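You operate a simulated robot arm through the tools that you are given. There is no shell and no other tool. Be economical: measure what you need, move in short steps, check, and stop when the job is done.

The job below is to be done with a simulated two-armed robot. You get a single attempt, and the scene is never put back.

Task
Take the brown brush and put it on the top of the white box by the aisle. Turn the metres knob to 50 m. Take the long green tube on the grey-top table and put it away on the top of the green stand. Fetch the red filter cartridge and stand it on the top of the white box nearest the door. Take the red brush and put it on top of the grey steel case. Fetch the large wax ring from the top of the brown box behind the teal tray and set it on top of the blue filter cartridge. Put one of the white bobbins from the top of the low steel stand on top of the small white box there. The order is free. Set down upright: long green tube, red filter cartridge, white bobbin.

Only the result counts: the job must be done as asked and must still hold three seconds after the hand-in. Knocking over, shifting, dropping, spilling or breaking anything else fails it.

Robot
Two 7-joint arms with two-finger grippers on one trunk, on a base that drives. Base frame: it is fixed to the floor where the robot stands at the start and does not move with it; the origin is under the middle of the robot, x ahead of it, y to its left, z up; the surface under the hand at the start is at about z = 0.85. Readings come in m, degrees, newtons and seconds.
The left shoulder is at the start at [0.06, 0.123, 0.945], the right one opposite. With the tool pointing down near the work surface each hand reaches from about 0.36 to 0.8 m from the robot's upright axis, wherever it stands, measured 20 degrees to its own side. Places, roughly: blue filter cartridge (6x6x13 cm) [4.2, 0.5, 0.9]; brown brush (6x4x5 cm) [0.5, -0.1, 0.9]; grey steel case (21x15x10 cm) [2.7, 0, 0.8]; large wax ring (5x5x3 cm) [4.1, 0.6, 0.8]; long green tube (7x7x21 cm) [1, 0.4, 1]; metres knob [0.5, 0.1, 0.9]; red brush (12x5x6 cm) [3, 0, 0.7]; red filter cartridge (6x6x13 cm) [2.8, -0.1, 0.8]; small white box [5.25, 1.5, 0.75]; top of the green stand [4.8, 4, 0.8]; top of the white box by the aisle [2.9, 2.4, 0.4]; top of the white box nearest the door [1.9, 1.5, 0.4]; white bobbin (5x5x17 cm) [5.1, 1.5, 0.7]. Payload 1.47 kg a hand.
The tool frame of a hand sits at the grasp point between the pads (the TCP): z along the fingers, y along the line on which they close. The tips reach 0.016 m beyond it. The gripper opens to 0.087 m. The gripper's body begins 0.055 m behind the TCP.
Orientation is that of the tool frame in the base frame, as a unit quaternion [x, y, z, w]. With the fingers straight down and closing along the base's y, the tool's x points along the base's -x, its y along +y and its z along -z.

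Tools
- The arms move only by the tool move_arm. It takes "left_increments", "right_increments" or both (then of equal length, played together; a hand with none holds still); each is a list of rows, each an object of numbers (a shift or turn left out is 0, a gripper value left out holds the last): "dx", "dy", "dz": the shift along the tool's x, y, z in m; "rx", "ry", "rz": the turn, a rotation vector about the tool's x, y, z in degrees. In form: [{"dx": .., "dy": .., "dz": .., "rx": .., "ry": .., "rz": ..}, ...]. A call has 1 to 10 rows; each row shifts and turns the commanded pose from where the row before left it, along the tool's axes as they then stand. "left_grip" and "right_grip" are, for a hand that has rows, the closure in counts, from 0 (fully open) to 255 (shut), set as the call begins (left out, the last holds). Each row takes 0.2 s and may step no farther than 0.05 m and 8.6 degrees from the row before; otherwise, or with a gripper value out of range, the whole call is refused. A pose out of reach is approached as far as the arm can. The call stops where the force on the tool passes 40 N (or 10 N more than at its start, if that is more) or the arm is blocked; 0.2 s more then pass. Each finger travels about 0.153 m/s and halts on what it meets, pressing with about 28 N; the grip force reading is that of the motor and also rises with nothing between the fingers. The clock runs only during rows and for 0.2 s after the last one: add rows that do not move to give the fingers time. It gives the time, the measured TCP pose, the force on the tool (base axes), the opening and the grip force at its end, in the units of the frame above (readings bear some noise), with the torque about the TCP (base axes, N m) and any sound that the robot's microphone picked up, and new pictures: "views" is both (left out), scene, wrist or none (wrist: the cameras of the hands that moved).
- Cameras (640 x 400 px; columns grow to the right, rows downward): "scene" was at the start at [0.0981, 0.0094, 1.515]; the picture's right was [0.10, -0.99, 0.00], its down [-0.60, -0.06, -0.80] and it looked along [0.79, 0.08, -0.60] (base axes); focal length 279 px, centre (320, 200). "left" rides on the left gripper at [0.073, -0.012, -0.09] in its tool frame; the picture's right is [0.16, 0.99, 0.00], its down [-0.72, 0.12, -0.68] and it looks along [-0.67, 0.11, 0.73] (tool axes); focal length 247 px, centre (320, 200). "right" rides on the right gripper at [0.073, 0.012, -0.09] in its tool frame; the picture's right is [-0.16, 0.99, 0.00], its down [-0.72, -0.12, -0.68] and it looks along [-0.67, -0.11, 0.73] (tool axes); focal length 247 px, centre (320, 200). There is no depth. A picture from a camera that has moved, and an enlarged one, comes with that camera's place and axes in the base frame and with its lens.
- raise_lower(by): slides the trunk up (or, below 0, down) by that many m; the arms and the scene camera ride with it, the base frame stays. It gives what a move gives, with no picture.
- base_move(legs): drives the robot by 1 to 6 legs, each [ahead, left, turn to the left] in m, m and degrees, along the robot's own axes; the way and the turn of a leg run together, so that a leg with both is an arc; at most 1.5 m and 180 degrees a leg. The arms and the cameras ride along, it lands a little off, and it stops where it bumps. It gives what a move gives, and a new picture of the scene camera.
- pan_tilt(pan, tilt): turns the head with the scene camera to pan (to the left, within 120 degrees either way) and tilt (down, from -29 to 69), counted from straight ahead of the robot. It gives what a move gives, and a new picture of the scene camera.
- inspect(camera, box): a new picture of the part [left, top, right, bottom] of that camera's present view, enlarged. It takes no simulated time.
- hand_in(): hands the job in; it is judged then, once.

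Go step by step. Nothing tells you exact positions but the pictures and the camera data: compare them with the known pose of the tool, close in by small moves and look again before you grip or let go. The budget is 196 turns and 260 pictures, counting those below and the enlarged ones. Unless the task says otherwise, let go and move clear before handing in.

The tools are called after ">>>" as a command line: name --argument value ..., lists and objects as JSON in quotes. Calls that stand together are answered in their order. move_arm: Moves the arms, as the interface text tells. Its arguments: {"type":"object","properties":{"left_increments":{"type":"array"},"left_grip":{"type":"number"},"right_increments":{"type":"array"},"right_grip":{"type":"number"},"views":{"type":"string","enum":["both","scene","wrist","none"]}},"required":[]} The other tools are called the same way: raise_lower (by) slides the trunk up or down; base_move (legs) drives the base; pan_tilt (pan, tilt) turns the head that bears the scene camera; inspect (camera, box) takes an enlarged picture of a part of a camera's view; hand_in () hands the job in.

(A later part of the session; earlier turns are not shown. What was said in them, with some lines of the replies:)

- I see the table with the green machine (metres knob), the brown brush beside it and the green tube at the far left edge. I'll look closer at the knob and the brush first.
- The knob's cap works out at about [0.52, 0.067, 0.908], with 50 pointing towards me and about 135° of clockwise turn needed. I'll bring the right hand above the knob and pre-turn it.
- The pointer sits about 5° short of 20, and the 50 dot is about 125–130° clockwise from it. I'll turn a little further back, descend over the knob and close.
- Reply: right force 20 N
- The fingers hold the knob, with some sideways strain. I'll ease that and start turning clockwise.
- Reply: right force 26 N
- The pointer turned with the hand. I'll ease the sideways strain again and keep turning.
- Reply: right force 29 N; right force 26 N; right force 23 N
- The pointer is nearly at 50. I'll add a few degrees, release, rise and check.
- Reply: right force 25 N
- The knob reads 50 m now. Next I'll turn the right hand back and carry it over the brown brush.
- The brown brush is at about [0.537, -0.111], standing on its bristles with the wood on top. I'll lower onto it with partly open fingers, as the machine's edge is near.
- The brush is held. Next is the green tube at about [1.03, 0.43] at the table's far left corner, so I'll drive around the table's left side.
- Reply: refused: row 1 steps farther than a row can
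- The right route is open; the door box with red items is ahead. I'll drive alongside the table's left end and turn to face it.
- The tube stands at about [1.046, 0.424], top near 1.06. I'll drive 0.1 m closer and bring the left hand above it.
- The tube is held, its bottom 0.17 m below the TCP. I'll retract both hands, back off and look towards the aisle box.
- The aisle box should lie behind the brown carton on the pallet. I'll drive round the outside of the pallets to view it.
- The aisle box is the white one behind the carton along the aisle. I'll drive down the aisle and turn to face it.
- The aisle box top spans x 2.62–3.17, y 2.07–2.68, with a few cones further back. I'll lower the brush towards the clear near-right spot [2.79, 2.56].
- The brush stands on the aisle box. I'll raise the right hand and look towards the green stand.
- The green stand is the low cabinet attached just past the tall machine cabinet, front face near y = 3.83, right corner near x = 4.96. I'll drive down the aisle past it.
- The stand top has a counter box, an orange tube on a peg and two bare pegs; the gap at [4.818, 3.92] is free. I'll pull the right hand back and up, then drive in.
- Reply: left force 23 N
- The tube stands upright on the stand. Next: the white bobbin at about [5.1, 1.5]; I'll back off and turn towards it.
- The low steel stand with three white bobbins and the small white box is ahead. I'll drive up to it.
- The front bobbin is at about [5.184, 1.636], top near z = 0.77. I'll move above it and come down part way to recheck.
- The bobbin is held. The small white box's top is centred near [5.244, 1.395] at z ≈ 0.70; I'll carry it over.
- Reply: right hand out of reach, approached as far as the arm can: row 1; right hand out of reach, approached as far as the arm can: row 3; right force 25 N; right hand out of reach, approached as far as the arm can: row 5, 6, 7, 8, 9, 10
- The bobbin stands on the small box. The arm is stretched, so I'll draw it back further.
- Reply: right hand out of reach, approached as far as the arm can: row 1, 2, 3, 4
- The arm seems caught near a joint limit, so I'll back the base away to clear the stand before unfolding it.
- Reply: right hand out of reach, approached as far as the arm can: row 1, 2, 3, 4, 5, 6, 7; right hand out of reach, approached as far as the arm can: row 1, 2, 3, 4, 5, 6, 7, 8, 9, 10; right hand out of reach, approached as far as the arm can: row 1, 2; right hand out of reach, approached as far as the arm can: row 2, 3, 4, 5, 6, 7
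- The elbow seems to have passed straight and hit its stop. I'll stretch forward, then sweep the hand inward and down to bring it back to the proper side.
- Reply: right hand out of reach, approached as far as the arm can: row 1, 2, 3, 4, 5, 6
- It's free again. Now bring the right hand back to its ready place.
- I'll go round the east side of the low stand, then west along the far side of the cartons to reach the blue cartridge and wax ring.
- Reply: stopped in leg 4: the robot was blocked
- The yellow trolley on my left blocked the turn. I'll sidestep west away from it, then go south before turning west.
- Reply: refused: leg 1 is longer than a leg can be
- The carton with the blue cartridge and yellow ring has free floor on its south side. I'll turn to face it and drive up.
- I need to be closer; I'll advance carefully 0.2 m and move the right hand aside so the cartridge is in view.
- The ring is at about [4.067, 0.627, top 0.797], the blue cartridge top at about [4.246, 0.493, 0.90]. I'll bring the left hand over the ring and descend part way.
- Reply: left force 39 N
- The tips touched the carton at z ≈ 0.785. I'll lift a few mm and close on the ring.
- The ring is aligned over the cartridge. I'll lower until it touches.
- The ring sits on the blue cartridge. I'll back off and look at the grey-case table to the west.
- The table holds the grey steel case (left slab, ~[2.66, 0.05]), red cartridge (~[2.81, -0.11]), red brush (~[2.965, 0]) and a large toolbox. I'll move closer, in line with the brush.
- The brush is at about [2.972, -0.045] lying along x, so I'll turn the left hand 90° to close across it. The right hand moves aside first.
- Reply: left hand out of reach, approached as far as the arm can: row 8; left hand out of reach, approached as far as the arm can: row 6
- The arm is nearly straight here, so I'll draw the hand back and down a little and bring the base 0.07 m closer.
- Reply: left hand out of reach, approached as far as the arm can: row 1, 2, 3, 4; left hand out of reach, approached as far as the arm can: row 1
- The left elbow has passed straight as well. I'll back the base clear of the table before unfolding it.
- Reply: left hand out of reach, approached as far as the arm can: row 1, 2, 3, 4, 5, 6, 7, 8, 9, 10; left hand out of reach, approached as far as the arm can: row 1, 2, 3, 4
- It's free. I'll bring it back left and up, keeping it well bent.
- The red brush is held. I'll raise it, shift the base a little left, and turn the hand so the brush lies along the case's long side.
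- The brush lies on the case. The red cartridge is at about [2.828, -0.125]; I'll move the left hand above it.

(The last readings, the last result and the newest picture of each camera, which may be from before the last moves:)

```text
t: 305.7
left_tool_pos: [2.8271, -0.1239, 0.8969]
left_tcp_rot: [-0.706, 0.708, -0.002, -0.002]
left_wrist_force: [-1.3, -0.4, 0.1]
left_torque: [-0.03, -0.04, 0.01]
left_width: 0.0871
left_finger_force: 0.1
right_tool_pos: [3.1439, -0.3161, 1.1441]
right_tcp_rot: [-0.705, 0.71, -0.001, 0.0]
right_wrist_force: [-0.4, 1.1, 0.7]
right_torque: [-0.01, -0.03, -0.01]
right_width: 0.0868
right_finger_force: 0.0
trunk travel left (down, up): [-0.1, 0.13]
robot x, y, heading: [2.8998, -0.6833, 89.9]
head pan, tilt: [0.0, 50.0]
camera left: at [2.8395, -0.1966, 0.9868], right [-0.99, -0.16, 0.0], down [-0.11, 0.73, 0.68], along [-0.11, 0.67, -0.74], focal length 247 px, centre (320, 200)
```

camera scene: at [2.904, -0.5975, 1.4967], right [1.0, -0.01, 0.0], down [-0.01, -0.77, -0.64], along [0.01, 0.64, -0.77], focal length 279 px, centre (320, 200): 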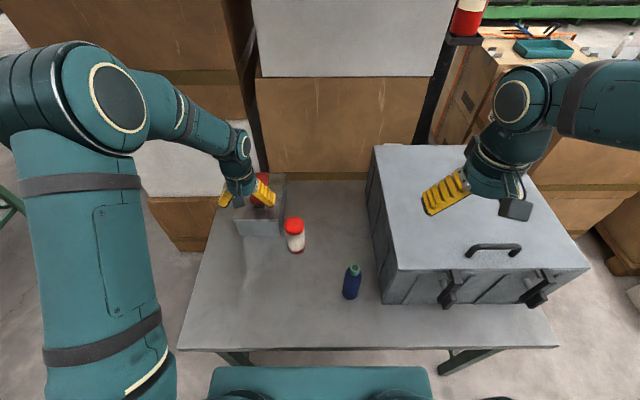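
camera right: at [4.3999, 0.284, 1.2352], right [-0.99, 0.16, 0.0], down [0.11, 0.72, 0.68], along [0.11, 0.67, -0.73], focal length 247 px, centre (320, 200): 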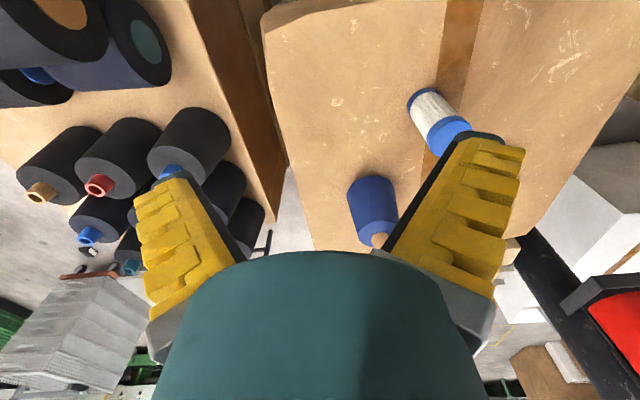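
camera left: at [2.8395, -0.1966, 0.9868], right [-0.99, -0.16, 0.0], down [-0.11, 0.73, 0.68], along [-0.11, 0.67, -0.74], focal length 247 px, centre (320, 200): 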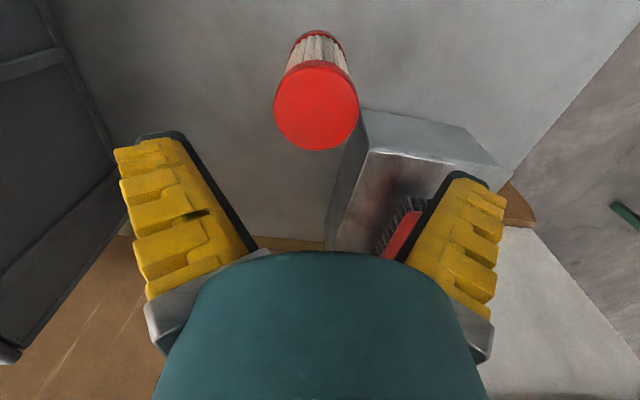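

>>> move_arm --left_increments '[{"dx": 0.005, "dy": -0.003, "dz": 0.03}, {"dz": 0.03}, {"dz": 0.03}, {"dz": 0.02}, {"dz": 0.011}]' --left_grip 0 --views "wrist"

```text
t: 306.9
left_tool_pos: [2.8307, -0.126, 0.7866]
left_tcp_rot: [-0.705, 0.709, 0.001, 0.005]
left_wrist_force: [-1.1, -6.4, 21.6]
left_torque: [-0.01, -0.11, -0.05]
left_width: 0.0894
left_finger_force: 0.0
right_tool_pos: [3.1434, -0.319, 1.1433]
right_tcp_rot: [-0.705, 0.71, 0.0, 0.0]
right_wrist_force: [-0.2, 0.0, -0.6]
right_torque: [-0.07, -0.02, 0.04]
right_width: 0.087
right_finger_force: 0.0
trunk travel left (down, up): [-0.1, 0.13]
robot x, y, heading: [2.9036, -0.6821, 89.6]
head pan, tilt: [0.0, 50.0]
stopped in row 5 (left hand): the force on the tool passed its limit at 51 N (the readings are from after the stop); the commanded pose is now the measured one
camera left: at [2.8422, -0.2, 0.8744], right [-0.99, -0.15, 0.0], down [-0.11, 0.72, 0.69], along [-0.1, 0.68, -0.73], focal length 247 px, centre (320, 200)
```

left: 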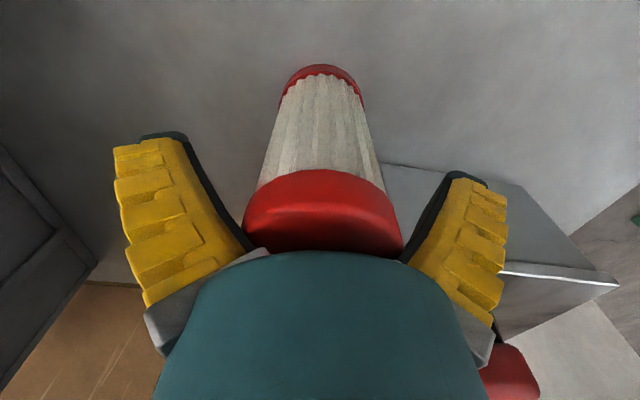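

The palm touched the cartridge's top. I'll lift a few mm, then close and lift.

>>> move_arm --left_increments '[{"dz": -0.006}, {}, {}]' --left_grip 255 --views "none"

>>> move_arm --left_increments '[{"dz": -0.02}, {"dz": -0.04}, {"dz": -0.04}, {"dz": -0.04}]' --left_grip 255 --views "both"

```text
t: 307.8
left_tool_pos: [2.8313, -0.1256, 0.7906]
left_tcp_rot: [-0.705, 0.709, 0.001, 0.003]
left_wrist_force: [0.9, -2.5, 4.7]
left_torque: [0.05, -0.18, -0.07]
left_width: 0.0581
left_finger_force: 27.4
right_tool_pos: [3.1437, -0.3184, 1.1433]
right_tcp_rot: [-0.705, 0.71, 0.001, -0.001]
right_wrist_force: [0.4, 0.0, -1.0]
right_torque: [-0.01, 0.0, -0.01]
right_width: 0.0868
right_finger_force: 0.1
trunk travel left (down, up): [-0.1, 0.13]
robot x, y, heading: [2.903, -0.6843, 89.5]
head pan, tilt: [0.0, 50.0]
```

```text
t: 308.8
left_tool_pos: [2.8293, -0.1279, 0.9327]
left_tcp_rot: [-0.706, 0.708, 0.002, 0.003]
left_wrist_force: [0.2, 0.5, -2.2]
left_torque: [0.01, 0.03, 0.04]
left_width: 0.0585
left_finger_force: 27.6
right_tool_pos: [3.1442, -0.3187, 1.1445]
right_tcp_rot: [-0.705, 0.709, -0.001, -0.001]
right_wrist_force: [0.1, 0.3, 0.0]
right_torque: [0.01, -0.01, 0.01]
right_width: 0.0873
right_finger_force: 0.0
trunk travel left (down, up): [-0.1, 0.13]
robot x, y, heading: [2.9028, -0.6858, 89.5]
head pan, tilt: [0.0, 50.0]
camera scene: at [2.904, -0.5972, 1.4967], right [1.0, -0.01, 0.0], down [-0.01, -0.77, -0.64], along [0.01, 0.64, -0.77], focal length 279 px, centre (320, 200)
camera left: at [2.8403, -0.2008, 1.0198], right [-0.99, -0.15, 0.0], down [-0.11, 0.72, 0.68], along [-0.1, 0.68, -0.73], focal length 247 px, centre (320, 200)
```

scene: 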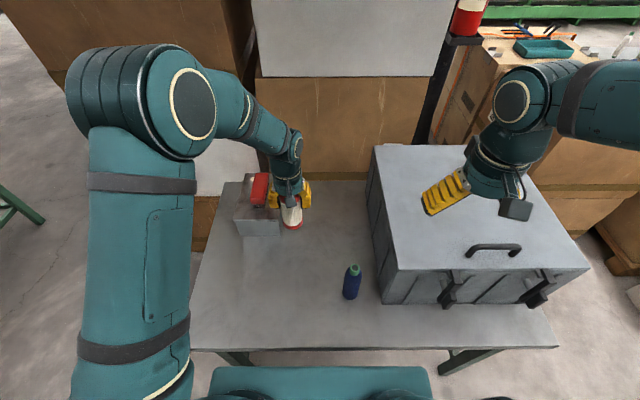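
left: 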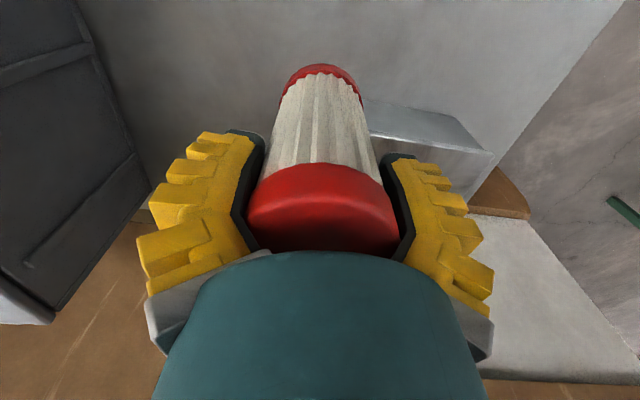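

The red cartridge is held. I'll draw it in, then drive west and north through the corridor to the door box.

>>> move_arm --left_increments '[{"dx": 0.03, "dz": -0.03}, {"dx": 0.03, "dz": -0.03}, {"dx": 0.04, "dz": -0.03}, {"dz": -0.03}]' --right_increments '[{"dx": 0.03}, {}, {}, {}]' --views "none"

>>> base_move --legs '[[-0.45, 0, 0], [0, 1.4, 0]]'

>>> pan_tilt --pan 0 --tilt 30

```text
t: 309.8
left_tool_pos: [2.8293, -0.2252, 1.0481]
left_tcp_rot: [-0.705, 0.709, 0.001, 0.002]
left_wrist_force: [-0.3, 0.5, -2.4]
left_torque: [-0.01, 0.01, 0.04]
left_width: 0.0579
left_finger_force: 28.1
right_tool_pos: [3.1427, -0.3472, 1.1443]
right_tcp_rot: [-0.705, 0.709, 0.0, 0.0]
right_wrist_force: [0.5, -0.1, -0.6]
right_torque: [-0.03, -0.04, -0.01]
right_width: 0.0868
right_finger_force: 0.0
trunk travel left (down, up): [-0.1, 0.13]
robot x, y, heading: [2.8992, -0.685, 89.4]
head pan, tilt: [0.0, 50.0]
```

```text
t: 324.5
left_tool_pos: [1.4106, -0.6799, 1.0482]
left_tcp_rot: [0.715, -0.7, -0.001, -0.002]
left_wrist_force: [1.3, 1.1, -1.3]
left_torque: [-0.02, 0.04, 0.01]
left_width: 0.0575
left_finger_force: 28.2
right_tool_pos: [1.7266, -0.7946, 1.1431]
right_tcp_rot: [0.713, -0.701, 0.001, 0.001]
right_wrist_force: [0.4, 0.0, 0.8]
right_torque: [-0.01, 0.0, -0.04]
right_width: 0.087
right_finger_force: 0.0
trunk travel left (down, up): [-0.1, 0.13]
robot x, y, heading: [1.4946, -1.1383, 91.1]
head pan, tilt: [0.0, 50.0]
camera scene: at [1.4943, -1.0489, 1.4966], right [1.0, 0.02, 0.0], down [0.01, -0.77, -0.64], along [-0.01, 0.64, -0.77], focal length 279 px, centre (320, 200)
```

scene: 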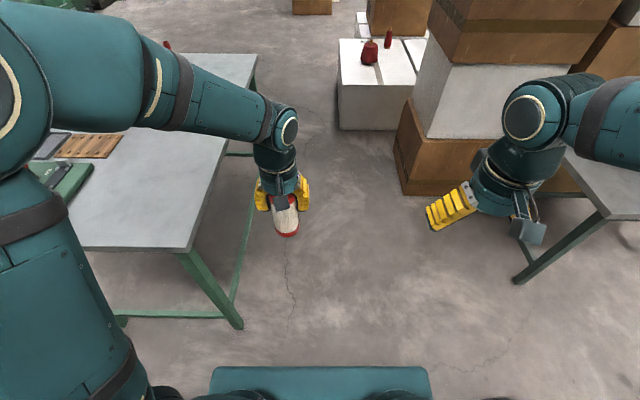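

```text
t: 325.4
left_tool_pos: [1.411, -0.6793, 1.0471]
left_tcp_rot: [0.714, -0.7, -0.002, -0.003]
left_wrist_force: [-0.3, -0.9, -1.0]
left_torque: [0.0, 0.04, -0.04]
left_width: 0.0576
left_finger_force: 27.8
right_tool_pos: [1.727, -0.7937, 1.1434]
right_tcp_rot: [0.713, -0.701, 0.0, 0.001]
right_wrist_force: [0.6, -0.6, -0.7]
right_torque: [-0.02, 0.0, -0.04]
right_width: 0.0871
right_finger_force: 0.0
trunk travel left (down, up): [-0.1, 0.13]
robot x, y, heading: [1.4937, -1.1373, 90.6]
head pan, tilt: [0.0, 30.0]
camera scene: at [1.4941, -1.0354, 1.5261], right [1.0, 0.02, 0.0], down [0.01, -0.5, -0.87], along [-0.01, 0.87, -0.5], focal length 279 px, centre (320, 200)
```

scene: 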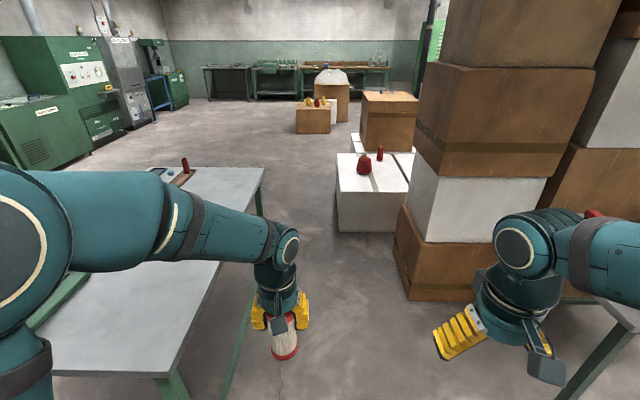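

The corridor is about 0.9 m wide, so I'll turn to face east with hands drawn in and slide sideways up it, ending facing the door box.

>>> move_arm --left_increments '[{"dx": 0.04}, {"dx": 0.04}]' --views "none"

>>> base_move --legs '[[0, 0, -90.6], [0, 1.3, 0]]'

```text
t: 326.0
left_tool_pos: [1.4126, -0.7621, 1.0472]
left_tcp_rot: [0.715, -0.699, -0.002, -0.003]
left_wrist_force: [-0.3, 0.7, -1.6]
left_torque: [0.0, 0.02, 0.01]
left_width: 0.0574
left_finger_force: 27.9
right_tool_pos: [1.7268, -0.7941, 1.1432]
right_tcp_rot: [0.713, -0.701, 0.001, 0.001]
right_wrist_force: [-0.2, 0.2, 0.2]
right_torque: [0.01, -0.01, 0.03]
right_width: 0.0869
right_finger_force: 0.1
trunk travel left (down, up): [-0.1, 0.13]
robot x, y, heading: [1.4942, -1.1365, 91.1]
head pan, tilt: [0.0, 30.0]
```

```text
t: 341.3
left_tool_pos: [1.8621, 0.2303, 1.0476]
left_tcp_rot: [-0.003, 1.0, -0.001, 0.004]
left_wrist_force: [0.3, -0.2, -1.7]
left_torque: [-0.03, 0.02, 0.01]
left_width: 0.0578
left_finger_force: 28.0
right_tool_pos: [1.8231, -0.0827, 1.1448]
right_tcp_rot: [0.0, 1.0, -0.001, -0.001]
right_wrist_force: [-0.4, 0.2, 0.0]
right_torque: [0.03, -0.03, -0.01]
right_width: 0.087
right_finger_force: 0.1
trunk travel left (down, up): [-0.1, 0.13]
robot x, y, heading: [1.4845, 0.156, -0.3]
head pan, tilt: [0.0, 30.0]
camera scene: at [1.5865, 0.1555, 1.5262], right [0.0, -1.0, 0.0], down [-0.5, 0.0, -0.87], along [0.87, 0.0, -0.5], focal length 279 px, centre (320, 200)
```

scene: 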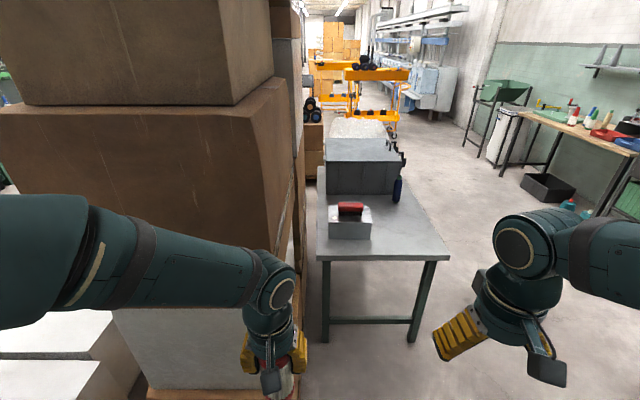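

>>> base_move --legs '[[-0.02, 0.85, 0], [-0.25, 0.5, 0]]'

>>> pan_tilt --pan 0 --tilt 50

```text
t: 347.0
left_tool_pos: [1.846, 0.8673, 1.0473]
left_tcp_rot: [-0.002, 1.0, 0.0, 0.003]
left_wrist_force: [-0.9, -1.4, -1.6]
left_torque: [0.01, 0.01, -0.06]
left_width: 0.058
left_finger_force: 27.6
right_tool_pos: [1.8047, 0.5522, 1.1427]
right_tcp_rot: [0.0, 1.0, 0.001, 0.0]
right_wrist_force: [-0.9, -0.7, -0.3]
right_torque: [0.07, 0.0, 0.01]
right_width: 0.087
right_finger_force: 0.1
trunk travel left (down, up): [-0.1, 0.13]
robot x, y, heading: [1.4653, 0.7939, -0.1]
head pan, tilt: [0.0, 30.0]
stopped in leg 1: the robot was blocked; the commanded pose is now the measured one
camera scene: at [1.5692, 0.7907, 1.5262], right [0.0, -1.0, 0.0], down [-0.5, 0.0, -0.87], along [0.87, 0.0, -0.5], focal length 279 px, centre (320, 200)
```

scene: 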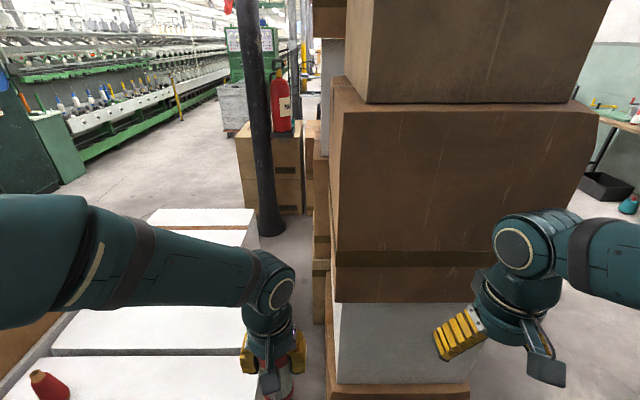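

```text
t: 347.8
left_tool_pos: [1.8461, 0.8691, 1.0463]
left_tcp_rot: [-0.001, 1.0, -0.001, 0.002]
left_wrist_force: [0.4, 0.2, -1.7]
left_torque: [0.01, 0.01, 0.0]
left_width: 0.058
left_finger_force: 28.4
right_tool_pos: [1.804, 0.5542, 1.1421]
right_tcp_rot: [0.0, 1.0, 0.0, -0.001]
right_wrist_force: [0.3, -0.5, 0.4]
right_torque: [0.01, -0.03, -0.03]
right_width: 0.0872
right_finger_force: 0.0
trunk travel left (down, up): [-0.1, 0.13]
robot x, y, heading: [1.4639, 0.791, -0.3]
head pan, tilt: [0.0, 50.0]
camera scene: at [1.5559, 0.793, 1.4967], right [0.0, -1.0, 0.0], down [-0.77, 0.0, -0.64], along [0.64, 0.0, -0.77], focal length 279 px, centre (320, 200)
```

scene: 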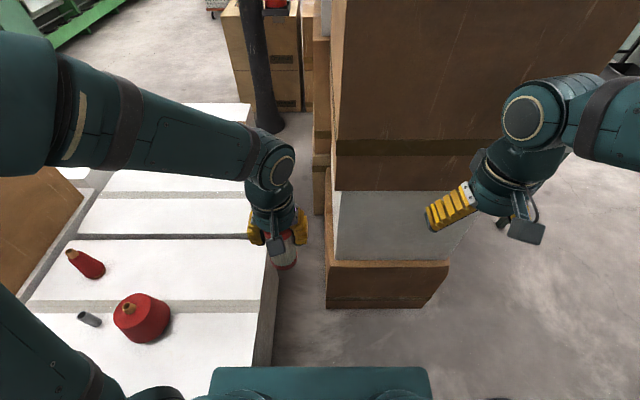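

I'm stopped against the door box's corner. From here the left hand can reach the free near part of its top (y 1.05–1.33), so I'll ease off 4 cm and place it from here.

>>> base_move --legs '[[-0.02, -0.04, 0]]'

>>> move_arm --left_increments '[{"dy": 0.04}, {"dy": 0.04}, {"dy": 0.04}, {"dy": 0.04}, {"dy": 0.04}, {"dy": 0.04}, {"dy": 0.04}, {"dy": 0.04}, {"dx": -0.02}]' --views "both"

```text
t: 348.9
left_tool_pos: [1.8253, 0.8296, 1.0482]
left_tcp_rot: [-0.002, 1.0, -0.002, 0.004]
left_wrist_force: [-0.5, -0.3, -2.0]
left_torque: [0.0, -0.05, 0.03]
left_width: 0.0579
left_finger_force: 28.1
right_tool_pos: [1.7848, 0.5158, 1.1448]
right_tcp_rot: [0.0, 1.0, 0.0, -0.001]
right_wrist_force: [0.2, -0.6, 0.2]
right_torque: [0.02, 0.0, -0.01]
right_width: 0.0868
right_finger_force: 0.1
trunk travel left (down, up): [-0.1, 0.13]
robot x, y, heading: [1.4435, 0.7535, -0.2]
head pan, tilt: [0.0, 50.0]
camera scene: at [1.5354, 0.7537, 1.4967], right [0.0, -1.0, 0.0], down [-0.77, 0.0, -0.64], along [0.64, 0.0, -0.77], focal length 279 px, centre (320, 200)
```

scene: 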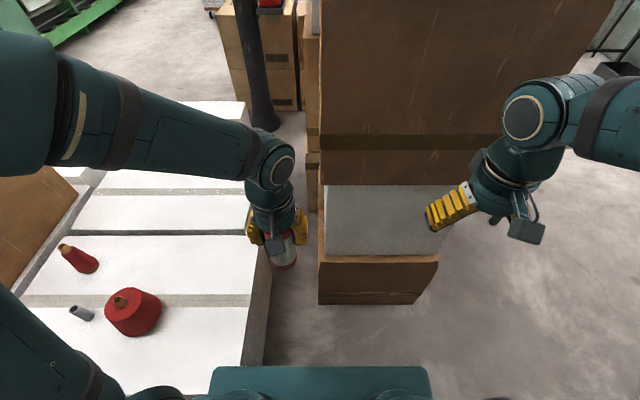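

```text
t: 350.9
left_tool_pos: [1.845, 1.1504, 1.0473]
left_tcp_rot: [-0.001, 1.0, -0.001, 0.001]
left_wrist_force: [1.2, -0.8, -1.7]
left_torque: [0.0, 0.0, 0.0]
left_width: 0.058
left_finger_force: 28.0
right_tool_pos: [1.7854, 0.5151, 1.1429]
right_tcp_rot: [0.0, 1.0, 0.0, 0.0]
right_wrist_force: [0.5, -0.3, -0.2]
right_torque: [0.03, -0.01, -0.02]
right_width: 0.087
right_finger_force: 0.0
trunk travel left (down, up): [-0.1, 0.13]
robot x, y, heading: [1.4502, 0.7555, -0.1]
head pan, tilt: [0.0, 50.0]
camera scene: at [1.5368, 0.754, 1.4966], right [0.0, -1.0, 0.0], down [-0.77, 0.0, -0.64], along [0.64, 0.0, -0.77], focal length 279 px, centre (320, 200)
camera left: at [1.7726, 1.1385, 1.1355], right [-0.16, 0.99, 0.0], down [0.72, 0.12, 0.68], along [0.67, 0.11, -0.73], focal length 247 px, centre (320, 200)
```

scene: 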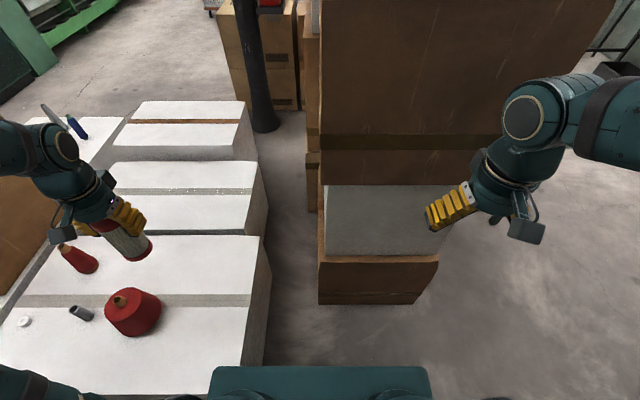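
left: 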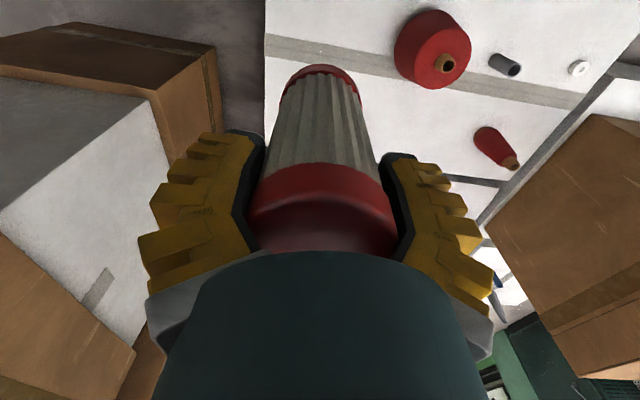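

Below the hand is clear box top. I'll lower the cartridge.

>>> move_arm --left_increments '[{"dz": 0.05}, {"dz": 0.05}, {"dz": 0.05}, {"dz": 0.05}, {"dz": 0.05}, {"dz": 0.05}, {"dz": 0.05}, {"dz": 0.05}, {"dz": 0.05}, {"dz": 0.04}]' --views "both"

```text
t: 353.1
left_tool_pos: [1.8457, 1.151, 0.5554]
left_tcp_rot: [-0.002, 1.0, -0.001, 0.004]
left_wrist_force: [0.3, -0.7, -1.0]
left_torque: [-0.05, 0.01, -0.01]
left_width: 0.0585
left_finger_force: 27.7
right_tool_pos: [1.7852, 0.5155, 1.1445]
right_tcp_rot: [-0.001, 1.0, 0.0, -0.002]
right_wrist_force: [-0.4, 0.2, -0.8]
right_torque: [0.01, 0.01, -0.02]
right_width: 0.0872
right_finger_force: 0.0
trunk travel left (down, up): [-0.1, 0.13]
robot x, y, heading: [1.449, 0.7533, -0.3]
head pan, tilt: [0.0, 50.0]
camera scene: at [1.5361, 0.7549, 1.4966], right [0.0, -1.0, 0.0], down [-0.77, 0.0, -0.64], along [0.64, 0.0, -0.77], focal length 279 px, centre (320, 200)
camera left: at [1.7733, 1.1394, 0.643], right [-0.16, 0.99, 0.0], down [0.72, 0.12, 0.68], along [0.68, 0.11, -0.73], focal length 247 px, centre (320, 200)
```

scene: 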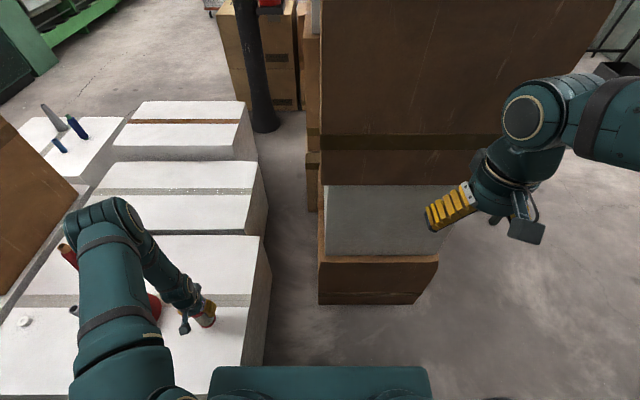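
left: 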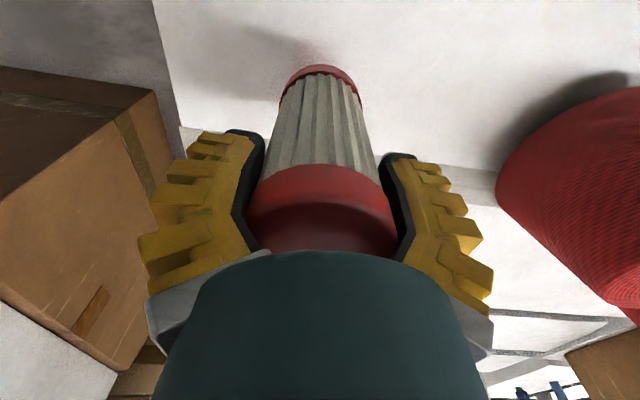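

>>> move_arm --left_increments '[{"dz": 0.03}, {"dz": 0.02}, {"dz": 0.008}]' --views "wrist"

```text
t: 353.7
left_tool_pos: [1.848, 1.1531, 0.5096]
left_tcp_rot: [-0.002, 1.0, 0.0, 0.003]
left_wrist_force: [-7.9, -3.8, 33.8]
left_torque: [-0.46, -0.12, -0.13]
left_width: 0.0584
left_finger_force: 28.3
right_tool_pos: [1.7835, 0.5156, 1.1444]
right_tcp_rot: [-0.001, 1.0, 0.0, 0.0]
right_wrist_force: [-0.2, -0.1, -0.1]
right_torque: [-0.05, 0.0, -0.01]
right_width: 0.0871
right_finger_force: 0.1
trunk travel left (down, up): [-0.1, 0.13]
robot x, y, heading: [1.4487, 0.7554, -0.0]
head pan, tilt: [0.0, 50.0]
stopped in row 3 (left hand): the force on the tool passed its limit at 54 N (the readings are from after the stop); the commanded pose is now the measured one
camera left: at [1.7744, 1.1401, 0.5982], right [-0.16, 0.99, 0.0], down [0.72, 0.12, 0.68], along [0.68, 0.11, -0.73], focal length 247 px, centre (320, 200)
```

left: 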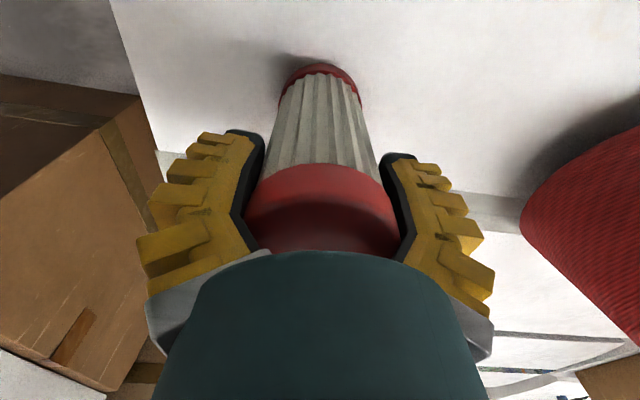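

The cartridge stands on the box. I'll ease the pressure, release and rise.

>>> move_arm --left_increments '[{"dz": -0.002}, {}]' --views "none"

>>> move_arm --left_increments '[{}, {}, {}]' --left_grip 0 --views "wrist"

```text
t: 354.3
left_tool_pos: [1.8474, 1.1522, 0.5086]
left_tcp_rot: [-0.003, 1.0, 0.0, 0.003]
left_wrist_force: [-4.3, -3.2, 12.5]
left_torque: [-0.28, 0.03, -0.05]
left_width: 0.0583
left_finger_force: 28.3
right_tool_pos: [1.7838, 0.515, 1.1429]
right_tcp_rot: [-0.001, 1.0, 0.001, 0.0]
right_wrist_force: [-0.2, -0.1, -0.4]
right_torque: [0.0, 0.02, -0.04]
right_width: 0.087
right_finger_force: 0.0
trunk travel left (down, up): [-0.1, 0.13]
robot x, y, heading: [1.4489, 0.7533, -0.2]
head pan, tilt: [0.0, 50.0]
```

```text
t: 355.1
left_tool_pos: [1.8482, 1.1518, 0.5093]
left_tcp_rot: [-0.002, 1.0, 0.0, 0.003]
left_wrist_force: [-0.2, -0.2, 0.3]
left_torque: [-0.01, 0.02, 0.03]
left_width: 0.0871
left_finger_force: 0.0
right_tool_pos: [1.7851, 0.5165, 1.1437]
right_tcp_rot: [-0.001, 1.0, 0.0, -0.001]
right_wrist_force: [-0.7, -0.6, 0.0]
right_torque: [-0.01, -0.01, -0.02]
right_width: 0.0869
right_finger_force: 0.0
trunk travel left (down, up): [-0.1, 0.13]
robot x, y, heading: [1.4496, 0.7544, 0.2]
head pan, tilt: [0.0, 50.0]
camera left: at [1.775, 1.1406, 0.5978], right [-0.16, 0.99, 0.0], down [0.72, 0.12, 0.68], along [0.68, 0.11, -0.73], focal length 247 px, centre (320, 200)
```

left: 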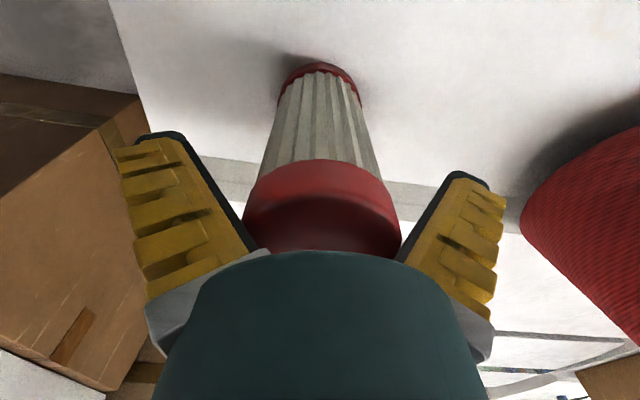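

>>> move_arm --left_increments '[{"dz": -0.03}, {"dz": -0.05}, {"dz": -0.05}, {"dz": -0.05}, {"dz": -0.05}, {"dz": -0.05}, {"dz": -0.05}, {"dz": -0.05}, {"dy": -0.04}, {"dy": -0.04}]' --left_grip 0 --views "scene"

```text
t: 357.3
left_tool_pos: [1.8455, 1.0722, 0.8912]
left_tcp_rot: [-0.002, 1.0, 0.0, 0.004]
left_wrist_force: [-0.6, 0.5, 0.4]
left_torque: [0.01, -0.02, 0.02]
left_width: 0.0869
left_finger_force: 0.1
right_tool_pos: [1.7842, 0.5158, 1.1445]
right_tcp_rot: [0.0, 1.0, -0.001, -0.001]
right_wrist_force: [0.5, -0.1, 0.5]
right_torque: [-0.01, -0.02, 0.02]
right_width: 0.0873
right_finger_force: 0.1
trunk travel left (down, up): [-0.1, 0.13]
robot x, y, heading: [1.4494, 0.7518, -0.1]
head pan, tilt: [0.0, 50.0]
camera scene: at [1.5354, 0.7537, 1.4967], right [0.0, -1.0, 0.0], down [-0.77, 0.0, -0.64], along [0.64, 0.0, -0.77], focal length 279 px, centre (320, 200)
```

scene: 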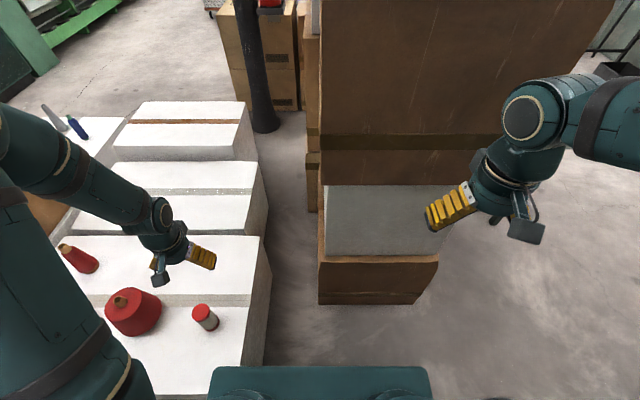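

The red cartridge stands upright on the door box and both hands are clear and empty; every part of the job has been set, so I hand in.

>>> hand_in

```text
The job is handed in.
```

I finished all seven items and handed the job in; both hands were empty and clear.

- **Knob:** it was turned to 50 m. I checked this by camera right after turning it, not again at the end.
- **Placements:** the brown brush, green tube, red cartridge, red brush, wax ring and white bobbin are all where you asked. The tube, cartridge and bobbin were upright when I last saw each one.
- **Contacts:** the base was stopped twice, once beside the yellow trolley and once against the corner of the white box nearest the door. I saw nothing moved in the pictures afterwards, but I did not measure it.
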